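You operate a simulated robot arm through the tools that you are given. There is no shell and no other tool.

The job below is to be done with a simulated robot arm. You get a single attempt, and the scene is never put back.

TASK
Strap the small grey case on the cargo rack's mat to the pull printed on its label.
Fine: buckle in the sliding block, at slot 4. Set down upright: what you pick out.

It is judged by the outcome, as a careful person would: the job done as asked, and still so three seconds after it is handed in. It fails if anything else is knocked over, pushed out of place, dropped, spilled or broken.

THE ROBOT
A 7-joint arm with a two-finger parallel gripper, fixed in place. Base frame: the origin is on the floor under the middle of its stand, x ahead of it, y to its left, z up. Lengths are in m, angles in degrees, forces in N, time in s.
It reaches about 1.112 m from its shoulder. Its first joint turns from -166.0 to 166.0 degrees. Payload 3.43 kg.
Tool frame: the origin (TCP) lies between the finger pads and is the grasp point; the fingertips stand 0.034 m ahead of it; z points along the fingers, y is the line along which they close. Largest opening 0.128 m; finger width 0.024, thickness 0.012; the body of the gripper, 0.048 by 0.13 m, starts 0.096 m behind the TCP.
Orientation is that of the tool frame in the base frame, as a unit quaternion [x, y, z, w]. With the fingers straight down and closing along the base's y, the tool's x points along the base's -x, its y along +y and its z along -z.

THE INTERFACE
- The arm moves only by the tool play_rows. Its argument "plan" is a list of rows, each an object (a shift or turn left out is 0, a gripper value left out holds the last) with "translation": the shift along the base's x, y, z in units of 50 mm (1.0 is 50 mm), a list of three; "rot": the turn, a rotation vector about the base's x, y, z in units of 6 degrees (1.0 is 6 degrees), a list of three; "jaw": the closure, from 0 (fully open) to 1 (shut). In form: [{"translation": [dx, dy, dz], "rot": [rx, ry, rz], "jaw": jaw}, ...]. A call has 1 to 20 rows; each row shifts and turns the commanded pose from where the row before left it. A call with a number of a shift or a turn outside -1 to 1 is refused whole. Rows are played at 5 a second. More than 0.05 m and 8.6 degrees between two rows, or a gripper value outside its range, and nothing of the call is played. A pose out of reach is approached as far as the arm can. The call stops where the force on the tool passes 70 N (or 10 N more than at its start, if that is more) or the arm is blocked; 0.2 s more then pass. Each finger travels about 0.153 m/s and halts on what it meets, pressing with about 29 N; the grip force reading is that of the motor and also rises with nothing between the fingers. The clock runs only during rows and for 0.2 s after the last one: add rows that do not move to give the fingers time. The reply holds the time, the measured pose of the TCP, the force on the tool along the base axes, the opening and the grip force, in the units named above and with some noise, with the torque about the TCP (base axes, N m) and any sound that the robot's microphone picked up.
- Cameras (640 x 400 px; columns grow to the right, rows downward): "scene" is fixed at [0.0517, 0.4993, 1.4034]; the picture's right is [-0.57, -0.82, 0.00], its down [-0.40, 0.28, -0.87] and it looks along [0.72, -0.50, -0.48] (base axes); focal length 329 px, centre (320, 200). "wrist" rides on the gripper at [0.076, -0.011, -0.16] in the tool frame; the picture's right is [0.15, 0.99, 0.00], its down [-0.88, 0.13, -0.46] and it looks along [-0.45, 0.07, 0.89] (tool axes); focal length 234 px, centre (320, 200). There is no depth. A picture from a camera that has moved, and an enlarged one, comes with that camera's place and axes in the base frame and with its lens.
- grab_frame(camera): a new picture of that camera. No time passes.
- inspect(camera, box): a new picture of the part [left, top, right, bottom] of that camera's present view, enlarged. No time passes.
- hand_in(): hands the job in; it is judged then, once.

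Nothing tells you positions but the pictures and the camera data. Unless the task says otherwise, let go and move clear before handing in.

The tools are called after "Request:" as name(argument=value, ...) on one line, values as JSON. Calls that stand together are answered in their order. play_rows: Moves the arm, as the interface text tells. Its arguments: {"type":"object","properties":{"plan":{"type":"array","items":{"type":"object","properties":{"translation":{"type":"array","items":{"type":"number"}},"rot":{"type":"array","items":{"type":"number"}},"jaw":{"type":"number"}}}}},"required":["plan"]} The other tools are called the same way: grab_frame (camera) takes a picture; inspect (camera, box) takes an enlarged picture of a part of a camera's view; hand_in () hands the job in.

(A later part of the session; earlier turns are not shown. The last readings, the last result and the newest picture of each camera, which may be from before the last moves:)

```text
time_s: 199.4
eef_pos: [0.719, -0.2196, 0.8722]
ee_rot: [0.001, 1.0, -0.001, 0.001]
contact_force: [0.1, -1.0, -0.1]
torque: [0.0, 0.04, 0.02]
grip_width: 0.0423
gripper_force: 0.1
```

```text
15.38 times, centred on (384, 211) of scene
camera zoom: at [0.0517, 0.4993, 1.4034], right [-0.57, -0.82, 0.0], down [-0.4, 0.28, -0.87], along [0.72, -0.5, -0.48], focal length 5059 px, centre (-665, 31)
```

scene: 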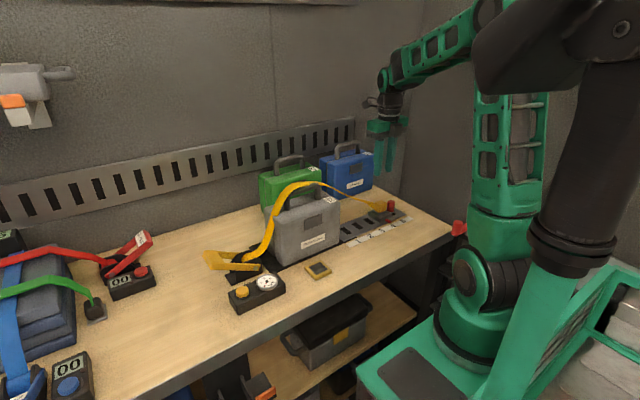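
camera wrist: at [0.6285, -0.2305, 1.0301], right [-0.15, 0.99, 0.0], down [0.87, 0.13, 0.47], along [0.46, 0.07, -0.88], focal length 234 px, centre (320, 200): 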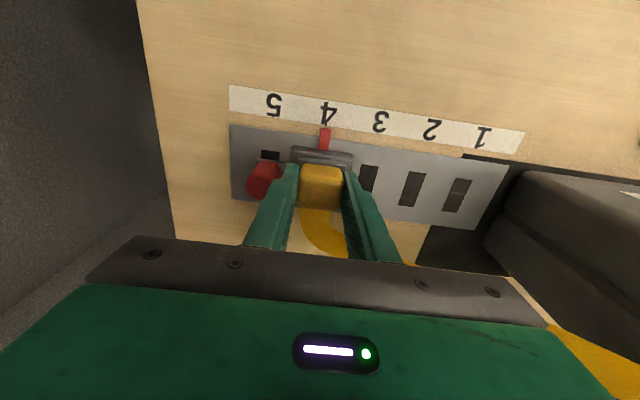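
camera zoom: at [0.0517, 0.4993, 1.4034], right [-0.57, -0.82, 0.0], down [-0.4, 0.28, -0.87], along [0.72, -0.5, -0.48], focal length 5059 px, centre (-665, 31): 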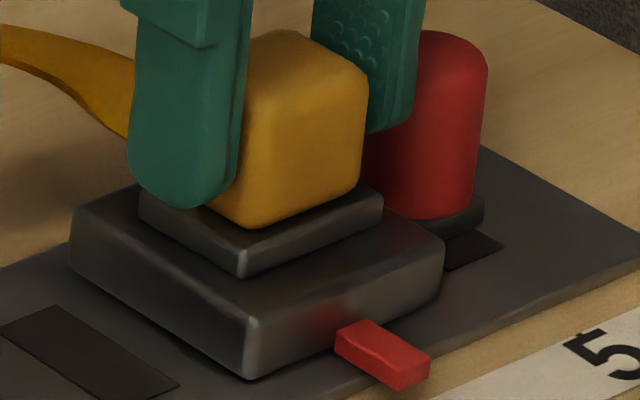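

The buckle now sits at exactly the latched position relative to the block. I'll close, lift straight up 30 mm to re-arm, and come straight back down.

Request:
play_rows(plan=[{"translation": [0, 0.01, 0], "jaw": 0.72}, {"translation": [0, 0, 0], "jaw": 1}, {"translation": [0, 0, 0], "jaw": 1}, {"translation": [0, 0, 0], "jaw": 1}])

Request:
play_rows(plan=[{"translation": [0, 0, 0.3]}, {"translation": [0, 0, 0.3]}, {"translation": [0, 0, 0.1]}, {"translation": [0, 0, 0]}])

Request:
inspect(camera="scene", box=[362, 185, 404, 223])

```text
time_s: 200.4
eef_pos: [0.7203, -0.2185, 0.8722]
ee_rot: [-0.001, 1.0, -0.001, 0.001]
contact_force: [0.2, 0.4, 0.6]
torque: [0.01, 0.01, 0.01]
grip_width: 0.0352
gripper_force: 29.3
```

```text
time_s: 201.4
eef_pos: [0.7209, -0.2192, 0.9072]
ee_rot: [0.0, 1.0, -0.001, 0.001]
contact_force: [-0.5, 1.3, -0.9]
torque: [-0.02, 0.02, -0.02]
grip_width: 0.0352
gripper_force: 29.5
```

```text
10.53 times, centred on (383, 204) of scene
camera zoom: at [0.0517, 0.4993, 1.4034], right [-0.57, -0.82, 0.0], down [-0.4, 0.28, -0.87], along [0.72, -0.5, -0.48], focal length 3461 px, centre (-343, 158)
```

zoom: 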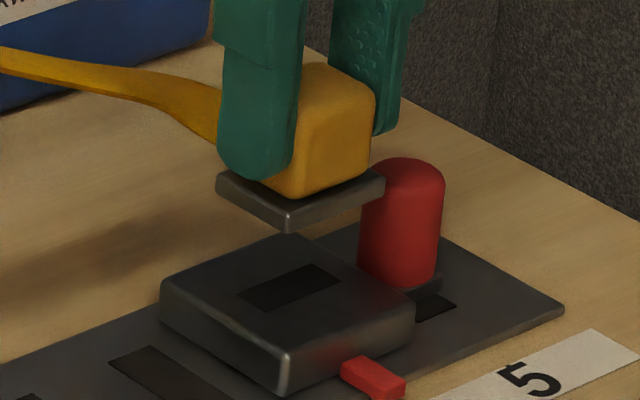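

Request:
play_rows(plan=[{"translation": [0, 0, -0.3]}, {"translation": [0, 0, -0.3]}, {"translation": [0, 0, -0.06]}, {"translation": [0, 0, 0]}])

Request:
play_rows(plan=[{"translation": [0, 0, -0.03]}, {"translation": [0, 0, 0]}])

```text
time_s: 202.4
eef_pos: [0.7183, -0.2195, 0.8767]
ee_rot: [0.0, 1.0, -0.001, 0.001]
contact_force: [-0.6, -0.2, -1.0]
torque: [0.02, 0.01, -0.03]
grip_width: 0.0353
gripper_force: 28.9
```

```text
time_s: 203.0
eef_pos: [0.7186, -0.2192, 0.8742]
ee_rot: [0.0, 1.0, -0.001, 0.001]
contact_force: [0.0, 0.0, -0.9]
torque: [0.0, -0.01, -0.01]
grip_width: 0.0349
gripper_force: 29.0
```

Request:
play_rows(plan=[{"translation": [0.01, -0.01, -0.03]}, {"translation": [0, 0, 0]}])

Request:
play_rows(plan=[{"translation": [0, 0, -0.02]}, {"translation": [0, 0, 0]}])

```text
time_s: 203.6
eef_pos: [0.7194, -0.22, 0.8729]
ee_rot: [-0.001, 1.0, -0.001, 0.003]
contact_force: [-1.2, 0.1, 18.7]
torque: [0.08, 0.45, 0.03]
grip_width: 0.0351
gripper_force: 29.0
heard: snap
```

```text
time_s: 204.2
eef_pos: [0.719, -0.2194, 0.8717]
ee_rot: [0.0, 1.0, -0.001, 0.003]
contact_force: [3.1, -1.8, 22.2]
torque: [0.03, -0.16, 0.01]
grip_width: 0.0348
gripper_force: 29.2
```

Snap on touchdown, and it held through the extra press. Now I'll open the fingers only, with no other motion.

Request:
play_rows(plan=[{"jaw": 0.705}, {"jaw": 0.705}, {"jaw": 0.705}])

Request:
inspect(camera="scene", box=[366, 198, 402, 224])

```text
time_s: 205.0
eef_pos: [0.7186, -0.2188, 0.8703]
ee_rot: [-0.001, 1.0, 0.0, 0.001]
contact_force: [-0.2, 0.3, -1.3]
torque: [0.01, 0.01, -0.01]
grip_width: 0.0377
gripper_force: 0.0
```

```text
15.38 times, centred on (384, 211) of scene
camera zoom: at [0.0517, 0.4993, 1.4034], right [-0.57, -0.82, 0.0], down [-0.4, 0.28, -0.87], along [0.72, -0.5, -0.48], focal length 5059 px, centre (-665, 31)
```

zoom: 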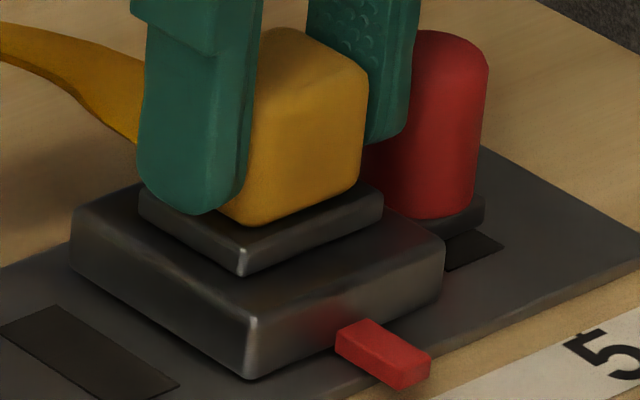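

No second snap this time, so it is latched. I'll rise straight up slowly.

Request:
play_rows(plan=[{"jaw": 0.685}, {"translation": [0, 0, 0.15]}, {"translation": [0, 0, 0.2]}, {"translation": [0, 0, 0.3]}, {"translation": [0, 0, 0.5]}, {"translation": [0, 0, 0.6]}, {"translation": [0, 0, 0.6]}, {"translation": [0, 0, 0]}])

Request:
inspect(camera="scene", box=[366, 198, 402, 224])

Request:
grab_frame(camera="scene")

Request:
grab_frame(camera="wrist")

```text
time_s: 206.8
eef_pos: [0.7209, -0.2218, 0.9872]
ee_rot: [0.0, 1.0, -0.002, 0.001]
contact_force: [-0.4, 0.8, -0.1]
torque: [0.02, -0.04, -0.02]
grip_width: 0.0401
gripper_force: 0.0
```

```text
15.38 times, centred on (384, 211) of scene
camera zoom: at [0.0517, 0.4993, 1.4034], right [-0.57, -0.82, 0.0], down [-0.4, 0.28, -0.87], along [0.72, -0.5, -0.48], focal length 5059 px, centre (-665, 31)
```

zoom: 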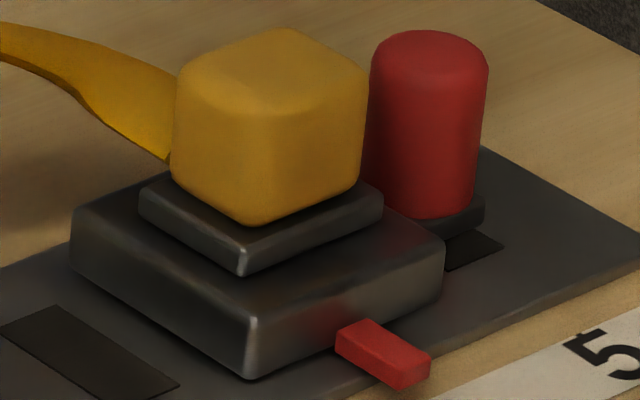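

```text
taken
```

scene: 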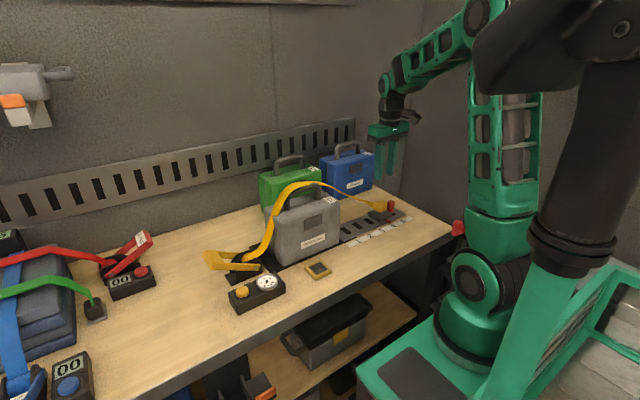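

```text
taken
camera wrist: at [0.6434, -0.2315, 1.1474], right [-0.15, 0.99, 0.0], down [0.88, 0.13, 0.46], along [0.45, 0.07, -0.89], focal length 234 px, centre (320, 200)
```

wrist: 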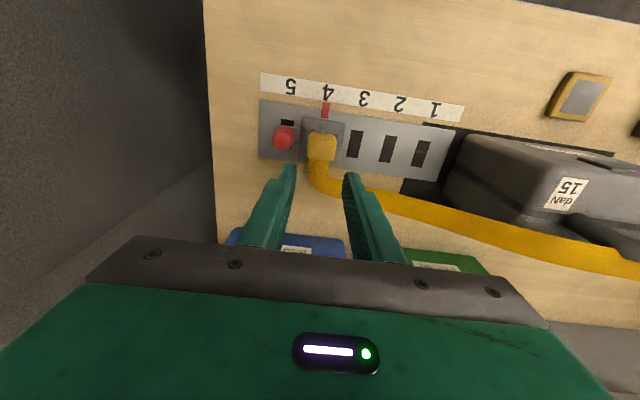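

The buckle is latched in the block at slot 4. Next is the ratchet: I'll rise, cross over the case high, and look at the lever and gauge from above.

Request:
play_rows(plan=[{"translation": [0, 0, 0.8]}, {"translation": [0, 0, 0.8]}, {"translation": [0, 0, 0.8]}, {"translation": [0, 0, 0.6]}, {"translation": [0, 0.7, 0]}, {"translation": [0, 0.7, 0]}, {"translation": [0, 0.7, 0]}, {"translation": [0, 0.7, 0]}, {"translation": [0, 0.7, 0]}, {"translation": [0, 0.7, 0]}, {"translation": [0, 0.7, 0]}, {"translation": [0, 0.7, 0]}, {"translation": [0, 0.7, 0]}, {"translation": [0, 0.7, 0]}, {"translation": [0, 0.7, 0]}, {"translation": [0, 0.7, 0]}, {"translation": [0, 0.7, 0]}, {"translation": [0, 0.7, 0]}, {"translation": [0, 0.7, 0]}, {"translation": [0, 0, 0]}])

Request:
grab_frame(camera="wrist")

Request:
grab_frame(camera="scene")

```text
time_s: 211.0
eef_pos: [0.7193, 0.3057, 1.1376]
ee_rot: [0.0, 1.0, 0.0, 0.001]
contact_force: [0.8, 0.0, 0.3]
torque: [0.04, 0.03, -0.01]
grip_width: 0.0402
gripper_force: 0.1
```

```text
taken
camera wrist: at [0.642, 0.2947, 1.298], right [-0.15, 0.99, 0.0], down [0.88, 0.13, 0.46], along [0.45, 0.07, -0.89], focal length 234 px, centre (320, 200)
```

wrist: 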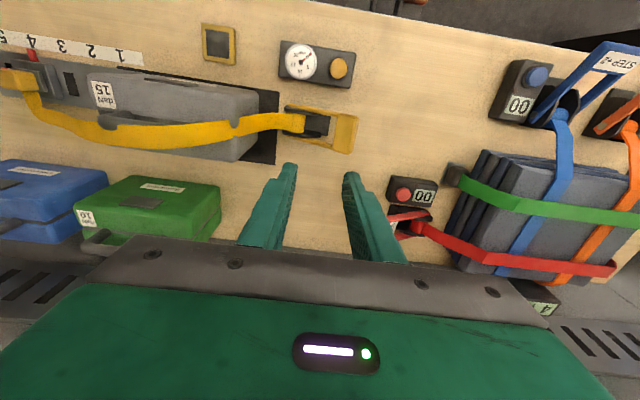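

```text
taken
```

scene: 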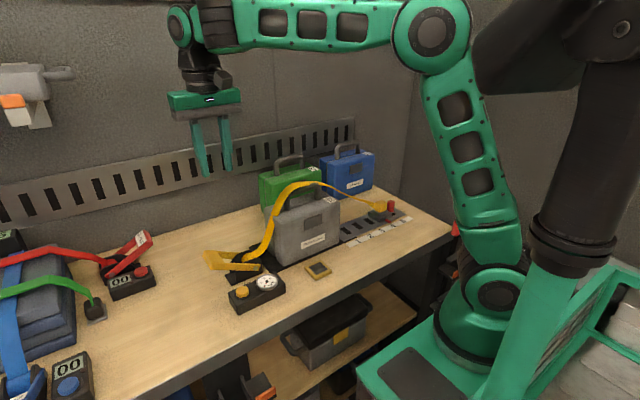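

Request:
inspect(camera="wrist", box=[250, 30, 400, 170])

Request:
inspect(camera="scene", box=[195, 235, 285, 315])

Request:
inspect(camera="scene", box=[0, 225, 170, 330])

```text
2.86 times, centred on (325, 100) of wrist
camera zoom: at [0.642, 0.2947, 1.298], right [-0.15, 0.99, 0.0], down [0.88, 0.13, 0.46], along [0.45, 0.07, -0.89], focal length 669 px, centre (306, 486)
```

zoom: 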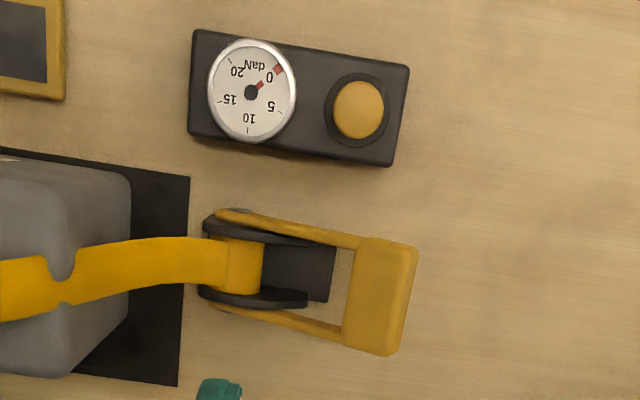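

```text
5.00 times, centred on (240, 275) of scene
camera zoom: at [0.0517, 0.4993, 1.4034], right [-0.57, -0.82, 0.0], down [-0.4, 0.28, -0.87], along [0.72, -0.5, -0.48], focal length 1644 px, centre (720, -175)
```

zoom: 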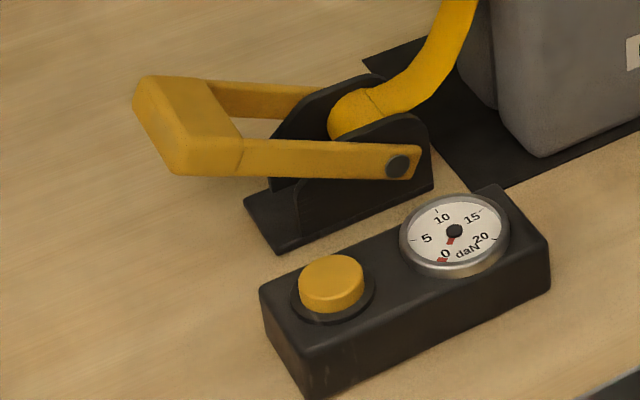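

```text
3.76 times, centred on (85, 278) of scene
camera zoom: at [0.0517, 0.4993, 1.4034], right [-0.57, -0.82, 0.0], down [-0.4, 0.28, -0.87], along [0.72, -0.5, -0.48], focal length 1238 px, centre (1205, -92)
```

zoom: 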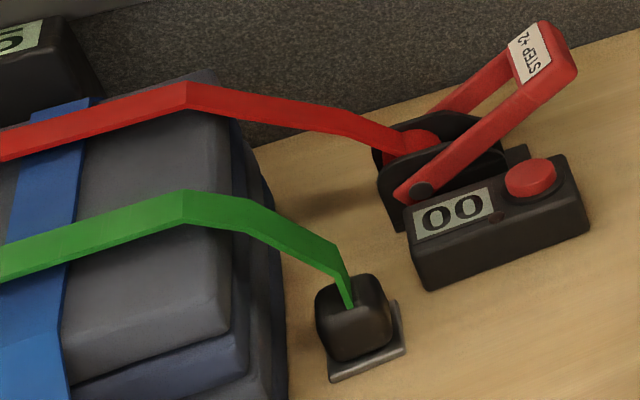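

The lever's crossbar spans x 0.686–0.75, y 0.331–0.369, top at z≈0.885, with the pivot at about (y 0.258, z 0.832). I'll straddle the crossbar loosely with vertical fingers (50 mm opening) and check fit before swinging it.

Request:
play_rows(plan=[{"translation": [-0.02, 0.3, -0.2], "jaw": 0.609}, {"translation": [-0.02, 0.3, -0.3]}, {"translation": [0, 0.29, -0.5]}, {"translation": [0, 0, -0.6]}, {"translation": [0, 0, -0.6]}, {"translation": [0, 0, -0.4]}, {"translation": [0, 0, -0.2]}, {"translation": [0, 0, 0]}])

Request:
grab_frame(camera="wrist")

Request:
inspect(camera="scene", box=[170, 160, 310, 300])

```text
time_s: 212.8
eef_pos: [0.7172, 0.3498, 0.9998]
ee_rot: [-0.001, 1.0, -0.001, 0.001]
contact_force: [-0.3, 0.4, -0.1]
torque: [0.01, -0.03, -0.02]
grip_width: 0.0498
gripper_force: 0.0
```

```text
taken
camera wrist: at [0.6403, 0.3385, 1.1592], right [-0.15, 0.99, 0.0], down [0.88, 0.13, 0.46], along [0.45, 0.07, -0.89], focal length 234 px, centre (320, 200)
```

wrist: 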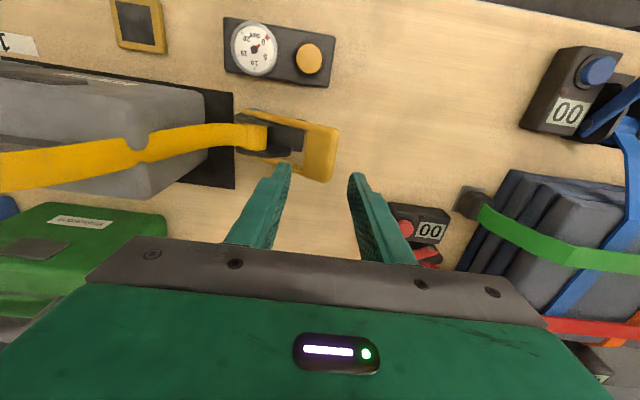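

```text
2.86 times, centred on (240, 230) of scene
camera zoom: at [0.0517, 0.4993, 1.4034], right [-0.57, -0.82, 0.0], down [-0.4, 0.28, -0.87], along [0.72, -0.5, -0.48], focal length 940 px, centre (549, 114)
```

zoom: 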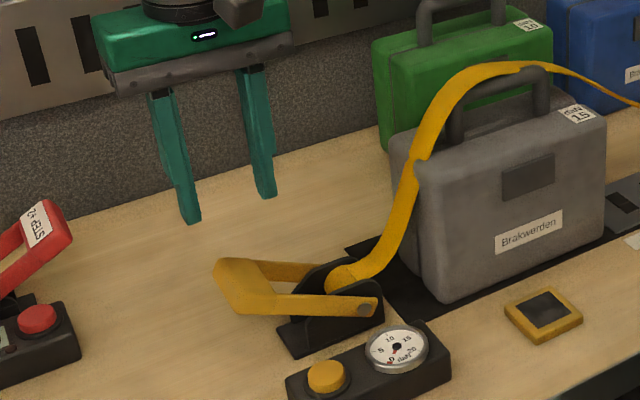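

Well aligned with the crossbar centre at (0.717, 0.352). I'll descend around it.

Request:
play_rows(plan=[{"translation": [0, 0.04, -0.4]}, {"translation": [0, 0, -0.6]}, {"translation": [0, 0, -0.6]}, {"translation": [0, 0, -0.5]}, {"translation": [0, 0, -0.3]}, {"translation": [0, 0, 0]}])

Request:
inspect(camera="wrist", box=[250, 90, 400, 230])

Request:
inspect(camera="scene", box=[170, 190, 310, 310])

```text
time_s: 214.2
eef_pos: [0.7169, 0.3525, 0.8781]
ee_rot: [-0.001, 1.0, -0.002, 0.0]
contact_force: [-0.1, 0.0, -0.9]
torque: [-0.04, 0.0, 0.02]
grip_width: 0.0498
gripper_force: 0.0
```

```text
2.86 times, centred on (325, 160) of wrist
camera zoom: at [0.64, 0.3416, 1.0382], right [-0.15, 0.99, 0.0], down [0.88, 0.13, 0.46], along [0.45, 0.07, -0.89], focal length 669 px, centre (306, 314)
```

zoom: 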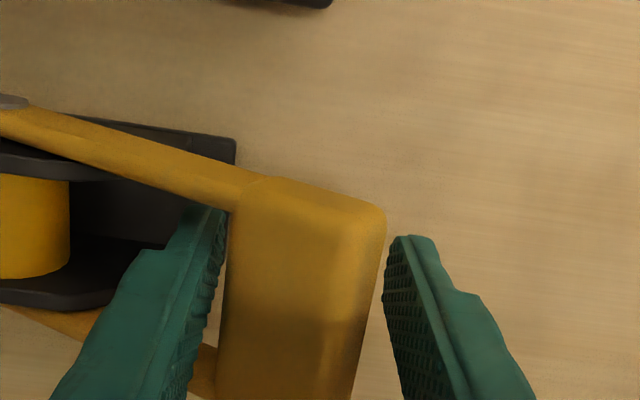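

```text
3.33 times, centred on (240, 250) of scene
camera zoom: at [0.0517, 0.4993, 1.4034], right [-0.57, -0.82, 0.0], down [-0.4, 0.28, -0.87], along [0.72, -0.5, -0.48], focal length 1096 px, centre (587, 33)
```

zoom: 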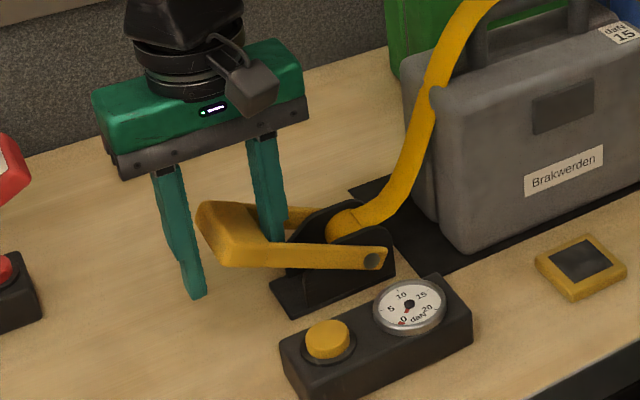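

The fingers straddle the crossbar cleanly. I'll swing the lever up along its arc, with the first quarter cautiously.

Request:
play_rows(plan=[{"translation": [0, -0.126, 0.09]}, {"translation": [0, -0.126, 0.09]}, {"translation": [0, -0.118, 0.18]}, {"translation": [0, -0.138, 0.17]}, {"translation": [0, -0.152, 0.152]}, {"translation": [0, 0, 0]}])

Request:
inspect(camera="scene", box=[170, 180, 310, 310])

Request:
grab_frame(camera="wrist")

```text
time_s: 215.6
eef_pos: [0.717, 0.3247, 0.9132]
ee_rot: [-0.005, 1.0, 0.002, 0.001]
contact_force: [-0.9, 58.6, -7.2]
torque: [1.48, -0.23, -0.67]
grip_width: 0.0904
gripper_force: 29.0
```

```text
3.08 times, centred on (240, 245) of scene
camera zoom: at [0.0517, 0.4993, 1.4034], right [-0.57, -0.82, 0.0], down [-0.4, 0.28, -0.87], along [0.72, -0.5, -0.48], focal length 1012 px, centre (566, 62)
```

zoom: 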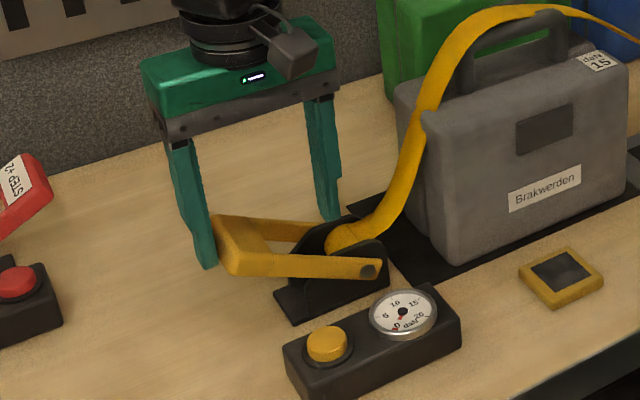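

```text
taken
camera wrist: at [0.639, 0.3125, 1.0739], right [-0.16, 0.99, 0.0], down [0.88, 0.14, 0.46], along [0.45, 0.07, -0.89], focal length 234 px, centre (320, 200)
```

wrist: 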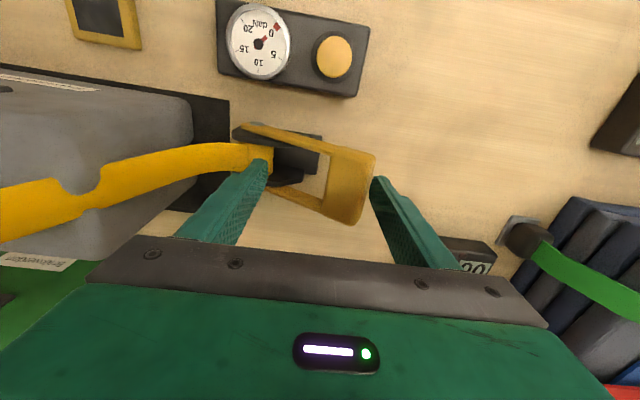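

Pushing sideways just jams, since the lever didn't move and the fingers were forced open. I'll back off to the straddle position, then try gripping the crossbar and lifting it along its arc.

Request:
play_rows(plan=[{"translation": [0, 0.3, 0]}, {"translation": [0, 0.3, -0.3]}, {"translation": [0, 0, -0.3]}, {"translation": [0, 0, -0.1]}, {"translation": [0, 0, 0]}])

Request:
inspect(camera="wrist", box=[200, 60, 440, 240])

Request:
inspect(camera="scene", box=[170, 190, 310, 310])

```text
time_s: 216.8
eef_pos: [0.7186, 0.3487, 0.878]
ee_rot: [0.0, 1.0, -0.002, 0.0]
contact_force: [0.0, -0.4, 0.0]
torque: [0.01, 0.0, 0.02]
grip_width: 0.0501
gripper_force: 0.1
```

```text
2.22 times, centred on (320, 150) of wrist
camera zoom: at [0.6406, 0.3384, 1.0376], right [-0.15, 0.99, 0.0], down [0.88, 0.13, 0.46], along [0.45, 0.06, -0.89], focal length 520 px, centre (320, 311)
```

zoom: 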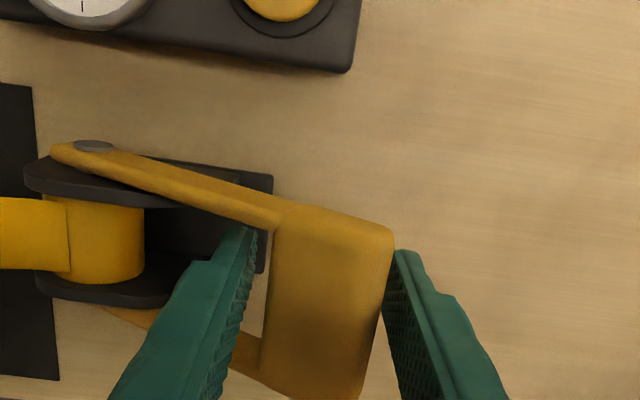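

```text
3.33 times, centred on (240, 250) of scene
camera zoom: at [0.0517, 0.4993, 1.4034], right [-0.57, -0.82, 0.0], down [-0.4, 0.28, -0.87], along [0.72, -0.5, -0.48], focal length 1096 px, centre (587, 33)
```

zoom: 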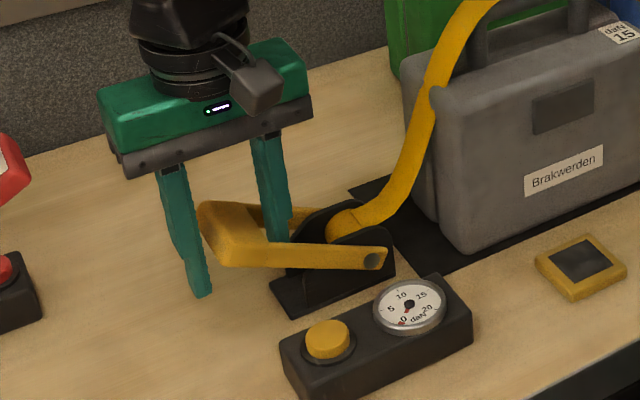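

Request:
play_rows(plan=[{"translation": [0, 0.06, 0]}, {"translation": [0, 0, 0], "jaw": 1}, {"translation": [0, 0, 0], "jaw": 1}, {"translation": [0, 0, 0], "jaw": 1}, {"translation": [0, 0, 0], "jaw": 1}])

Request:
play_rows(plan=[{"translation": [0, -0.05, 0.1]}, {"translation": [0, -0.05, 0.1]}, {"translation": [0, 0, 0]}])

Request:
inspect(camera="scene", box=[170, 190, 310, 310])

```text
time_s: 218.0
eef_pos: [0.7182, 0.3511, 0.8778]
ee_rot: [0.001, 1.0, -0.003, 0.001]
contact_force: [-4.7, -14.7, -6.6]
torque: [0.12, -0.02, 0.06]
grip_width: 0.0413
gripper_force: 44.6
```

```text
time_s: 218.8
eef_pos: [0.718, 0.3498, 0.8853]
ee_rot: [-0.002, 1.0, 0.0, 0.0]
contact_force: [1.2, 14.3, -38.4]
torque: [0.02, -0.06, -1.07]
grip_width: 0.041
gripper_force: 45.7
```

```text
3.33 times, centred on (240, 250) of scene
camera zoom: at [0.0517, 0.4993, 1.4034], right [-0.57, -0.82, 0.0], down [-0.4, 0.28, -0.87], along [0.72, -0.5, -0.48], focal length 1096 px, centre (587, 33)
```

zoom: 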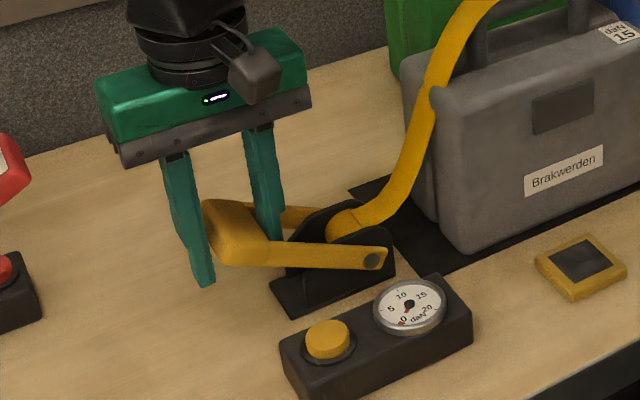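

It's taking 38 N with little movement. I'll compare the lever's angle with the earlier picture.

Request:
inspect(camera="scene", box=[195, 235, 285, 315])

Request:
inspect(camera="wrist", box=[200, 60, 440, 240])

```text
5.00 times, centred on (240, 275) of scene
camera zoom: at [0.0517, 0.4993, 1.4034], right [-0.57, -0.82, 0.0], down [-0.4, 0.28, -0.87], along [0.72, -0.5, -0.48], focal length 1644 px, centre (720, -175)
```

zoom: 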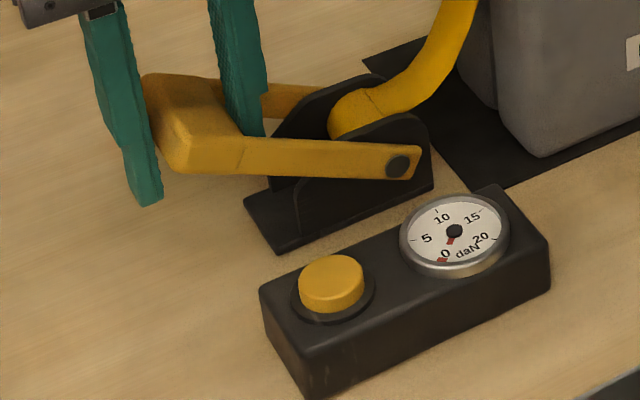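

```text
2.22 times, centred on (320, 150) of wrist
camera zoom: at [0.6402, 0.3383, 1.0463], right [-0.15, 0.99, 0.0], down [0.88, 0.13, 0.46], along [0.45, 0.07, -0.89], focal length 520 px, centre (320, 311)
```

zoom: 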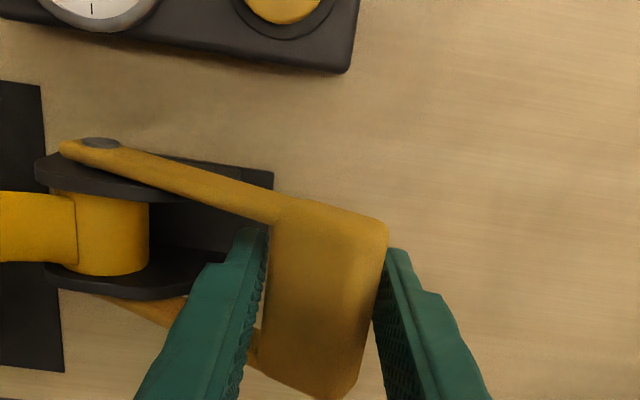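

The lever has moved slightly and is stiff. I'll continue along the arc in small steps, watching the force.

Request:
play_rows(plan=[{"translation": [0, -0.05, 0.1]}, {"translation": [0, -0.05, 0.1]}, {"translation": [0, 0, 0]}])

Request:
inspect(camera="scene", box=[195, 235, 285, 315])

```text
time_s: 219.7
eef_pos: [0.7072, 0.3489, 0.9061]
ee_rot: [-0.005, 1.0, 0.005, 0.011]
contact_force: [24.2, 24.9, -27.0]
torque: [0.4, -1.35, -0.91]
grip_width: 0.0416
gripper_force: 45.1
stopped in row 3: the force on the tool passed its limit at 71 N (the readings are from after the stop); the commanded pose is now the measured one
```

```text
5.00 times, centred on (240, 275) of scene
camera zoom: at [0.0517, 0.4993, 1.4034], right [-0.57, -0.82, 0.0], down [-0.4, 0.28, -0.87], along [0.72, -0.5, -0.48], focal length 1644 px, centre (720, -175)
```

zoom: 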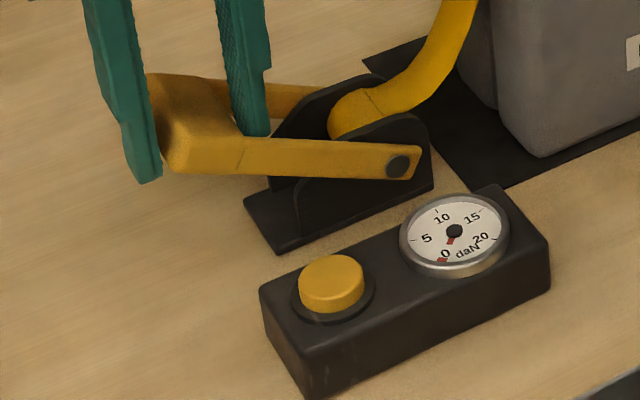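

The lever is solidly blocked upward: the fingers slipped at 71 N and it did not move. So the working stroke is probably downward from this rest angle. I'll release, close the fingers, and press down on the crossbar instead.

Request:
play_rows(plan=[{"translation": [0, 0, 0], "jaw": 0.6}, {"translation": [0, 0, 0], "jaw": 0.5}, {"translation": [0.15, 0.05, 0.3], "jaw": 0.5}, {"translation": [0, 0, 0.5], "jaw": 0.5}, {"translation": [0, 0, 0], "jaw": 1}, {"translation": [0, 0, 0], "jaw": 1}, {"translation": [0, 0, 0], "jaw": 1}])

Request:
inspect(camera="scene", box=[195, 235, 285, 315])

Request:
inspect(camera="wrist", box=[200, 60, 440, 240])

```text
time_s: 221.3
eef_pos: [0.7111, 0.351, 0.9474]
ee_rot: [-0.005, 1.0, 0.003, 0.01]
contact_force: [-0.1, 0.4, 0.3]
torque: [0.01, 0.01, 0.01]
grip_width: 0.0001
gripper_force: 29.0
```

```text
5.00 times, centred on (240, 275) of scene
camera zoom: at [0.0517, 0.4993, 1.4034], right [-0.57, -0.82, 0.0], down [-0.4, 0.28, -0.87], along [0.72, -0.5, -0.48], focal length 1644 px, centre (720, -175)
```

zoom: 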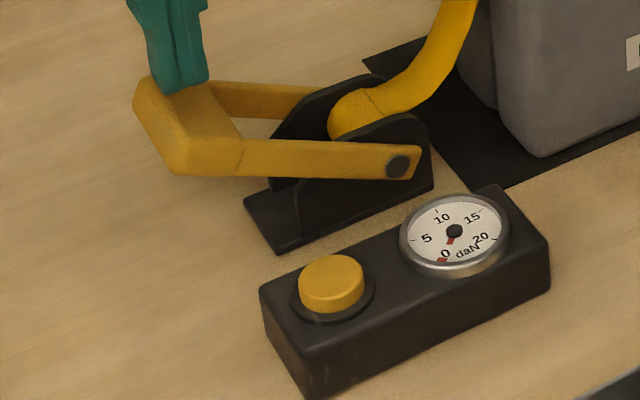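

```text
2.22 times, centred on (320, 150) of wrist
camera zoom: at [0.6324, 0.3379, 1.1072], right [-0.16, 0.99, 0.0], down [0.87, 0.14, 0.47], along [0.47, 0.08, -0.88], focal length 520 px, centre (320, 311)
```

zoom: 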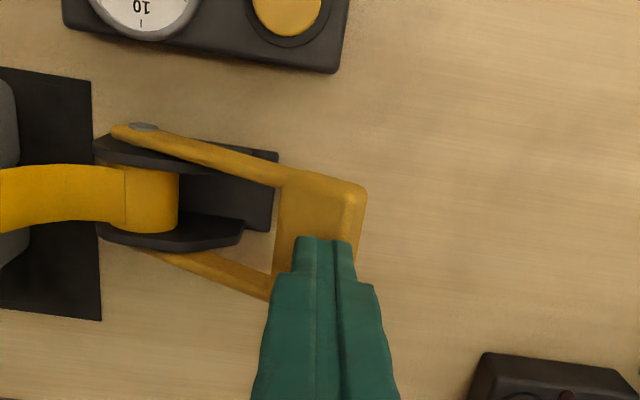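

The lever returned to rest. I'll level the gripper and press down gently on the crossbar.

Request:
play_rows(plan=[{"translation": [0.1, 0.06, 0], "rot": [-0.06, 0.19, 0]}, {"translation": [0, 0, -0.2]}, {"translation": [0, 0, -0.15]}, {"translation": [0, 0, 0]}])

Request:
play_rows(plan=[{"translation": [0, 0, -0.1]}, {"translation": [0, 0, -0.1]}, {"translation": [0, 0, 0]}])

```text
time_s: 222.3
eef_pos: [0.7187, 0.3533, 0.9305]
ee_rot: [-0.005, 1.0, 0.0, -0.001]
contact_force: [-0.4, 3.0, 3.5]
torque: [0.1, -0.02, 0.04]
grip_width: 0.0002
gripper_force: 29.2
```

```text
time_s: 223.1
eef_pos: [0.717, 0.3526, 0.9208]
ee_rot: [-0.006, 1.0, 0.0, -0.001]
contact_force: [0.2, -0.3, 1.4]
torque: [-0.01, -0.02, 0.03]
grip_width: 0.0
gripper_force: 29.6
```

Request:
inspect(camera="scene", box=[195, 225, 285, 315])

Request:
play_rows(plan=[{"translation": [0, 0, -0.15]}, {"translation": [0, 0, -0.15]}, {"translation": [0, 0, 0]}])

Request:
inspect(camera="scene", box=[195, 225, 285, 315])

```text
4.44 times, centred on (240, 270) of scene
camera zoom: at [0.0517, 0.4993, 1.4034], right [-0.57, -0.82, 0.0], down [-0.4, 0.28, -0.87], along [0.72, -0.5, -0.48], focal length 1462 px, centre (676, -111)
```

zoom: 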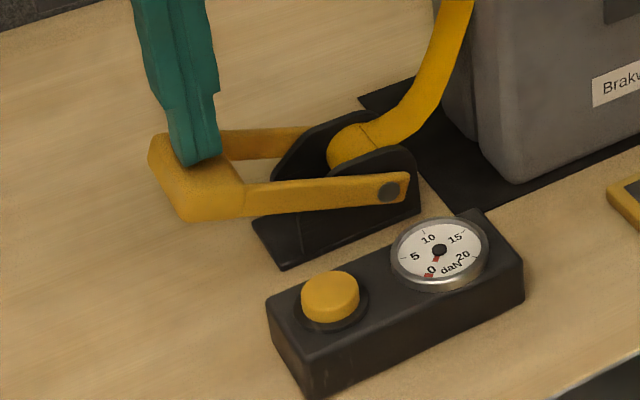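

```text
time_s: 223.9
eef_pos: [0.7177, 0.3522, 0.9053]
ee_rot: [-0.005, 1.0, 0.0, -0.001]
contact_force: [0.4, 1.3, 2.3]
torque: [0.04, 0.01, 0.02]
grip_width: 0.0
gripper_force: 29.2
```

```text
4.44 times, centred on (240, 270) of scene
camera zoom: at [0.0517, 0.4993, 1.4034], right [-0.57, -0.82, 0.0], down [-0.4, 0.28, -0.87], along [0.72, -0.5, -0.48], focal length 1462 px, centre (676, -111)
```

zoom: 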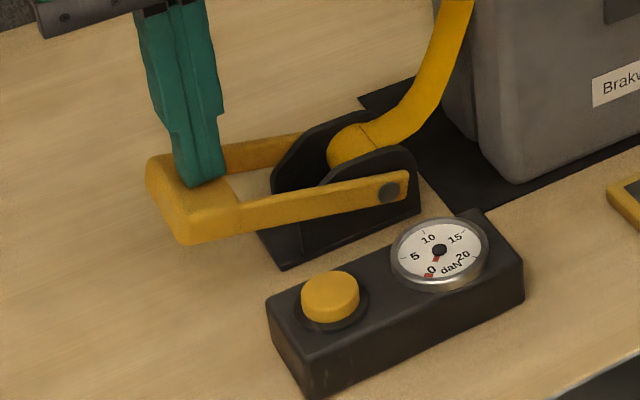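

Downward is the working stroke and it moves with only about 2 N. I'll keep pressing down, listening for clicks and watching the gauge.

Request:
play_rows(plan=[{"translation": [0, 0.03, -0.15]}, {"translation": [0, 0.03, -0.15]}, {"translation": [0, 0, 0]}])

Request:
play_rows(plan=[{"translation": [0, 0, -0.15]}, {"translation": [0, 0, -0.15]}, {"translation": [0, 0, 0]}])

Request:
inspect(camera="scene", box=[195, 225, 285, 315])

```text
time_s: 224.7
eef_pos: [0.718, 0.356, 0.8904]
ee_rot: [-0.005, 1.0, -0.001, -0.001]
contact_force: [-0.4, 0.6, 2.0]
torque: [0.04, -0.01, 0.01]
grip_width: 0.0
gripper_force: 28.5
```

```text
time_s: 225.3
eef_pos: [0.707, 0.359, 0.8916]
ee_rot: [-0.007, 1.0, 0.003, 0.008]
contact_force: [-1.1, 1.2, 0.1]
torque: [-0.12, 0.02, 0.02]
grip_width: 0.0002
gripper_force: 29.0
stopped in row 3: the force on the tool passed its limit at 76 N (the readings are from after the stop); the commanded pose is now the measured one
```

```text
4.44 times, centred on (240, 270) of scene
camera zoom: at [0.0517, 0.4993, 1.4034], right [-0.57, -0.82, 0.0], down [-0.4, 0.28, -0.87], along [0.72, -0.5, -0.48], focal length 1462 px, centre (676, -111)
```

zoom: 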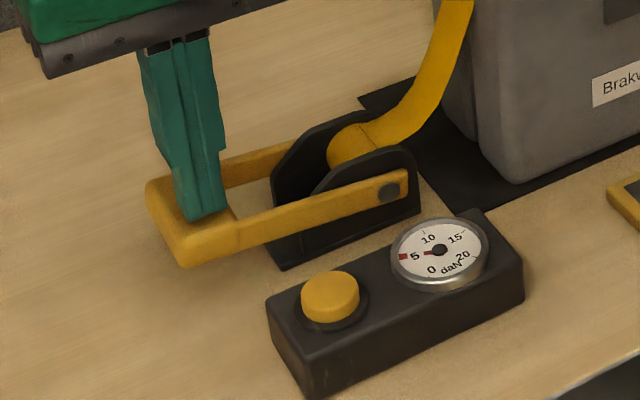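

The gauge moved to about 5. The stroke ended against its stop. I'll read the gauge closely, then let the lever return.

Request:
inspect(camera="scene", box=[248, 268, 288, 298])

Request:
play_rows(plan=[{"translation": [0.1, 0, 0.2]}, {"translation": [0.1, 0, 0.4]}, {"translation": [0, 0, 0.5]}, {"translation": [0, 0, 0.3]}, {"translation": [0, 0, 0]}])

Request:
inspect(camera="scene", box=[248, 268, 288, 298])

Request:
inspect(camera="scene", box=[180, 170, 400, 310])

```text
13.33 times, centred on (268, 283) of scene
camera zoom: at [0.0517, 0.4993, 1.4034], right [-0.57, -0.82, 0.0], down [-0.4, 0.28, -0.87], along [0.72, -0.5, -0.48], focal length 4384 px, centre (1013, -907)
```

zoom: 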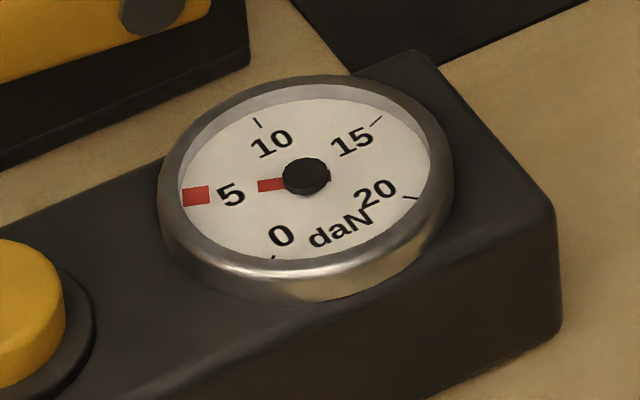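

```text
time_s: 226.5
eef_pos: [0.7186, 0.3577, 0.9612]
ee_rot: [-0.005, 1.0, 0.003, 0.008]
contact_force: [0.3, -0.4, 0.4]
torque: [-0.01, -0.01, 0.0]
grip_width: 0.0001
gripper_force: 29.1
```

```text
13.33 times, centred on (268, 283) of scene
camera zoom: at [0.0517, 0.4993, 1.4034], right [-0.57, -0.82, 0.0], down [-0.4, 0.28, -0.87], along [0.72, -0.5, -0.48], focal length 4384 px, centre (1013, -907)
```

zoom: 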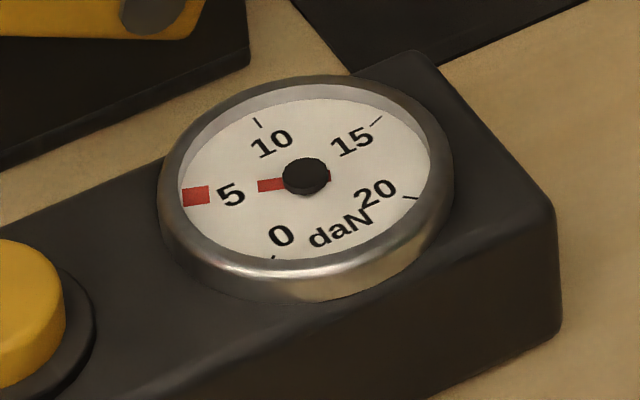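

```text
2.86 times, centred on (290, 240) of scene
camera zoom: at [0.0517, 0.4993, 1.4034], right [-0.57, -0.82, 0.0], down [-0.4, 0.28, -0.87], along [0.72, -0.5, -0.48], focal length 940 px, centre (406, 86)
```

zoom: 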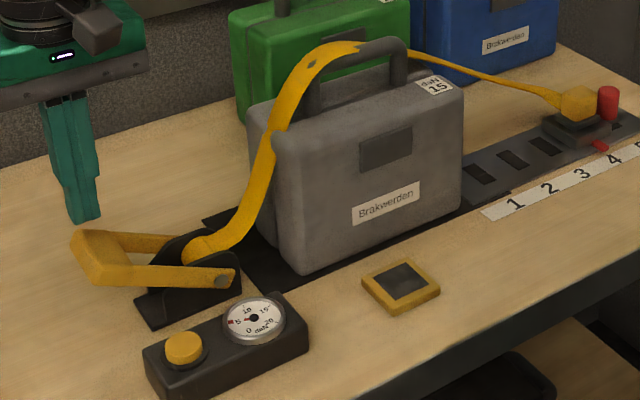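

Exactly 5 after one stroke, and the lever sprang back by itself. So 15 daN needs two more strokes. I'll level the gripper and do stroke two, slowing near the end.

Request:
play_rows(plan=[{"translation": [-0.02, -0.06, -0.2], "rot": [-0.05, 0.15, 0]}, {"translation": [0, 0, -0.3]}, {"translation": [0, 0, -0.3]}, {"translation": [0, 0.02, -0.3]}, {"translation": [0, 0.03, -0.25]}, {"translation": [0, 0, 0]}])

Request:
play_rows(plan=[{"translation": [0, 0.01, -0.05]}, {"translation": [0, 0, -0.05]}, {"translation": [0, 0, 0]}])

Request:
inspect(camera="scene", box=[195, 225, 285, 315])

```text
time_s: 227.9
eef_pos: [0.7159, 0.3548, 0.8925]
ee_rot: [-0.005, 1.0, 0.0, 0.001]
contact_force: [0.1, 0.3, 2.2]
torque: [0.01, 0.01, 0.01]
grip_width: 0.0001
gripper_force: 29.3
```

```text
time_s: 228.7
eef_pos: [0.7176, 0.3558, 0.8885]
ee_rot: [-0.005, 1.0, 0.0, 0.001]
contact_force: [-1.7, -0.9, 1.9]
torque: [0.01, 0.03, 0.06]
grip_width: 0.0
gripper_force: 28.6
```

```text
4.44 times, centred on (240, 270) of scene
camera zoom: at [0.0517, 0.4993, 1.4034], right [-0.57, -0.82, 0.0], down [-0.4, 0.28, -0.87], along [0.72, -0.5, -0.48], focal length 1462 px, centre (676, -111)
```

zoom: 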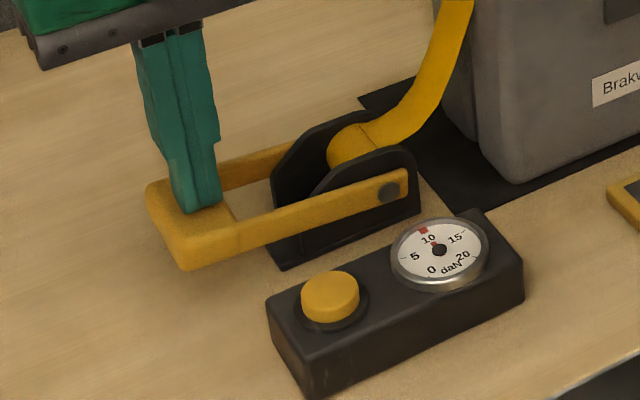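

The gauge reads 10. I'll let the lever come all the way back up, then do the third and last stroke.

Request:
play_rows(plan=[{"translation": [0, 0, 0.3]}, {"translation": [0, 0, 0.5]}, {"translation": [0, 0, 0.5]}, {"translation": [0, 0, 0.2]}, {"translation": [0, 0, 0]}, {"translation": [0, 0, 0]}])

Request:
inspect(camera="scene", box=[195, 225, 285, 315])

Request:
inspect(camera="scene", box=[248, 268, 288, 298])

Request:
inspect(camera="scene", box=[230, 150, 430, 280])

```text
time_s: 230.1
eef_pos: [0.7151, 0.357, 0.9625]
ee_rot: [-0.005, 1.0, 0.0, 0.001]
contact_force: [0.3, 0.6, -0.1]
torque: [-0.04, -0.01, 0.01]
grip_width: 0.0003
gripper_force: 29.2
```

```text
4.44 times, centred on (240, 270) of scene
camera zoom: at [0.0517, 0.4993, 1.4034], right [-0.57, -0.82, 0.0], down [-0.4, 0.28, -0.87], along [0.72, -0.5, -0.48], focal length 1462 px, centre (676, -111)
```

zoom: 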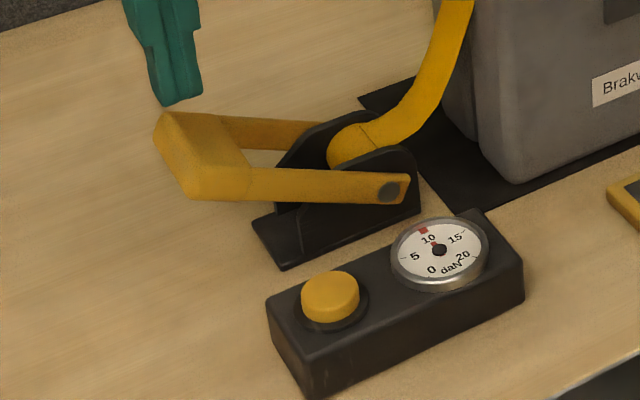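

```text
13.33 times, centred on (268, 283) of scene
camera zoom: at [0.0517, 0.4993, 1.4034], right [-0.57, -0.82, 0.0], down [-0.4, 0.28, -0.87], along [0.72, -0.5, -0.48], focal length 4384 px, centre (1013, -907)
```

zoom: 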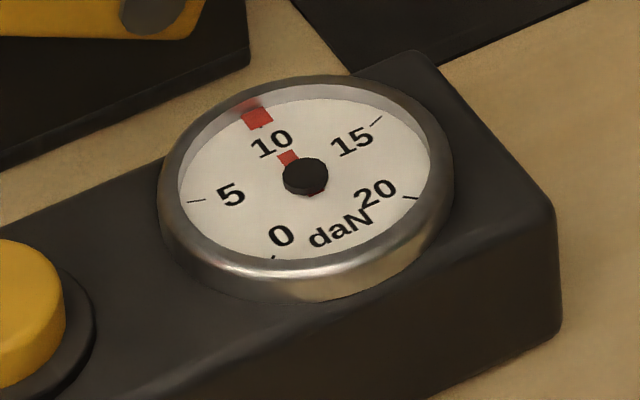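

```text
3.08 times, centred on (330, 215) of scene
camera zoom: at [0.0517, 0.4993, 1.4034], right [-0.57, -0.82, 0.0], down [-0.4, 0.28, -0.87], along [0.72, -0.5, -0.48], focal length 1012 px, centre (289, 154)
```

zoom: 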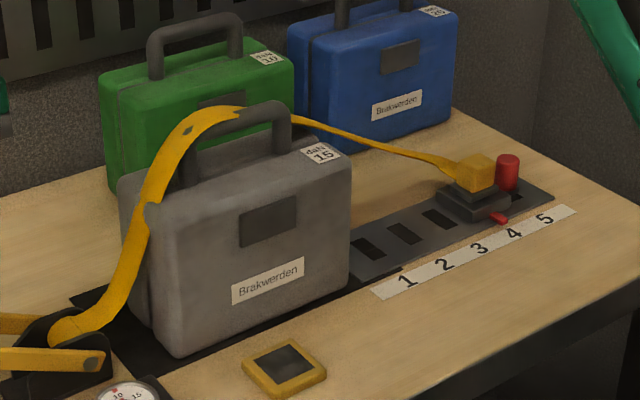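

Exactly 10, and the block, buckle and case are all in place. Third stroke, same path.

Request:
play_rows(plan=[{"translation": [0.02, -0.05, -0.2]}, {"translation": [0, 0, -0.3]}, {"translation": [0, 0, -0.3]}, {"translation": [0, 0.02, -0.3]}, {"translation": [0, 0.03, -0.25]}, {"translation": [0, 0, 0]}])

Request:
play_rows(plan=[{"translation": [0, 0.01, -0.05]}, {"translation": [0, 0, -0.05]}, {"translation": [0, 0, 0]}])

Request:
inspect(camera="scene", box=[195, 225, 285, 315])

```text
time_s: 231.5
eef_pos: [0.7168, 0.3567, 0.8959]
ee_rot: [-0.005, 1.0, 0.0, 0.0]
contact_force: [0.4, 1.6, 1.8]
torque: [0.06, 0.01, -0.02]
grip_width: 0.0003
gripper_force: 28.7
```

```text
time_s: 232.3
eef_pos: [0.7177, 0.3571, 0.8908]
ee_rot: [-0.005, 1.0, 0.0, 0.001]
contact_force: [-0.4, 1.9, 2.1]
torque: [0.08, 0.0, 0.06]
grip_width: 0.0
gripper_force: 29.6
```

```text
4.44 times, centred on (240, 270) of scene
camera zoom: at [0.0517, 0.4993, 1.4034], right [-0.57, -0.82, 0.0], down [-0.4, 0.28, -0.87], along [0.72, -0.5, -0.48], focal length 1462 px, centre (676, -111)
```

zoom: 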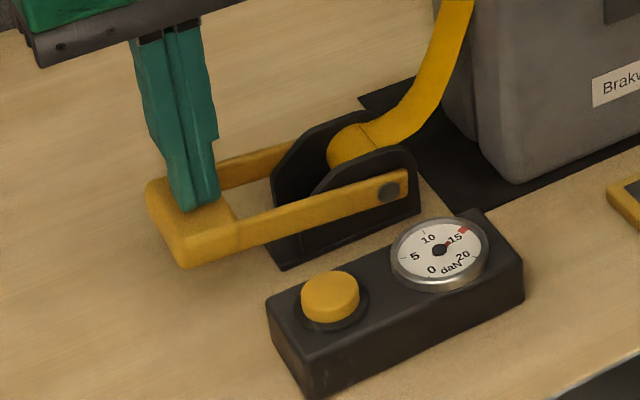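

The gauge reads 15. I'll lift off, let the lever return, and verify everything.

Request:
play_rows(plan=[{"translation": [0, 0, 0.3]}, {"translation": [0, 0, 0.5]}, {"translation": [0, 0, 0.6]}, {"translation": [0, 0, 0.8]}, {"translation": [0, 0, 0.8]}, {"translation": [0, 0, 0.8]}, {"translation": [0, 0, 0.6]}, {"translation": [0, 0, 0]}, {"translation": [0, 0, 0]}])

Request:
inspect(camera="scene", box=[248, 268, 288, 298])

Request:
inspect(camera="scene", box=[190, 140, 430, 310])

Request:
inspect(camera="scene", box=[360, 180, 420, 230])

Request:
grab_frame(camera="wrist")

Request:
grab_frame(camera="scene")

```text
time_s: 234.3
eef_pos: [0.7178, 0.3567, 1.1121]
ee_rot: [-0.005, 1.0, 0.0, 0.001]
contact_force: [0.0, 0.0, -0.2]
torque: [0.04, 0.02, -0.03]
grip_width: 0.0
gripper_force: 29.2
```

```text
13.33 times, centred on (268, 283) of scene
camera zoom: at [0.0517, 0.4993, 1.4034], right [-0.57, -0.82, 0.0], down [-0.4, 0.28, -0.87], along [0.72, -0.5, -0.48], focal length 4384 px, centre (1013, -907)
```

zoom: 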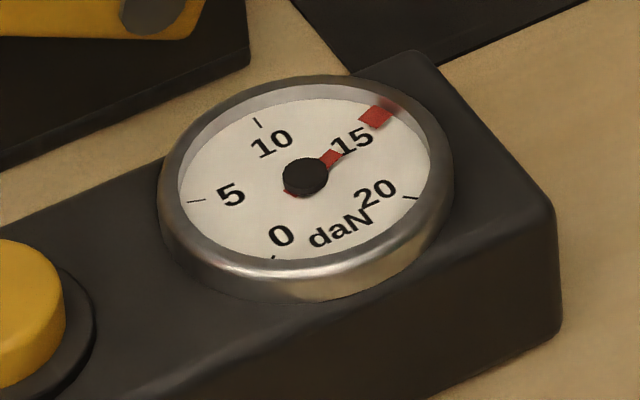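

```text
2.35 times, centred on (310, 225) of scene
camera zoom: at [0.0517, 0.4993, 1.4034], right [-0.57, -0.82, 0.0], down [-0.4, 0.28, -0.87], along [0.72, -0.5, -0.48], focal length 774 px, centre (344, 141)
```

zoom: 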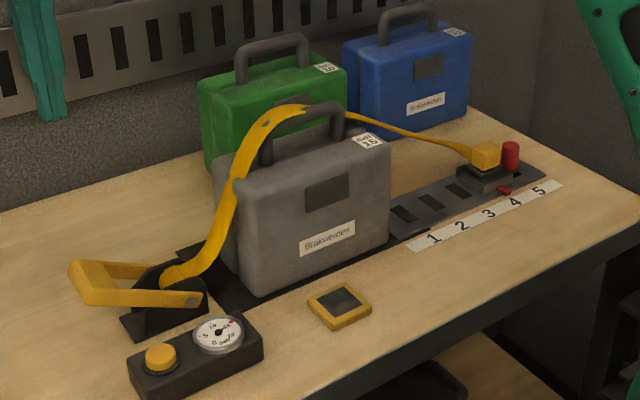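

```text
8.00 times, centred on (390, 205) of scene
camera zoom: at [0.0517, 0.4993, 1.4034], right [-0.57, -0.82, 0.0], down [-0.4, 0.28, -0.87], along [0.72, -0.5, -0.48], focal length 2631 px, centre (-240, 160)
```

zoom: 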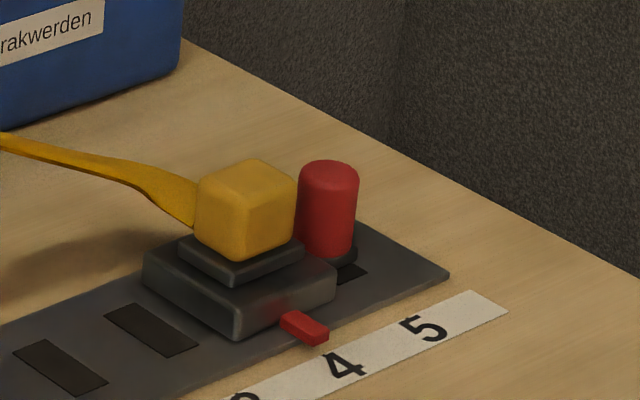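

```text
taken
camera wrist: at [0.641, 0.344, 1.2722], right [-0.16, 0.99, 0.0], down [0.88, 0.14, 0.46], along [0.45, 0.07, -0.89], focal length 234 px, centre (320, 200)
```

wrist: 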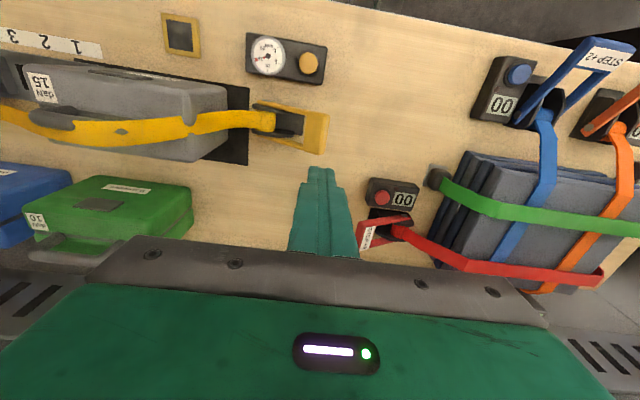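

```text
taken
```

scene: 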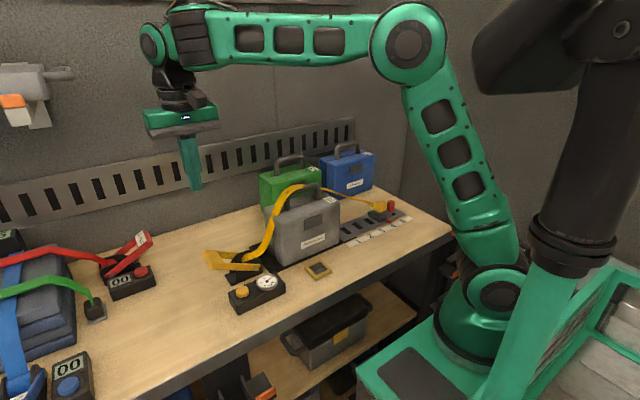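

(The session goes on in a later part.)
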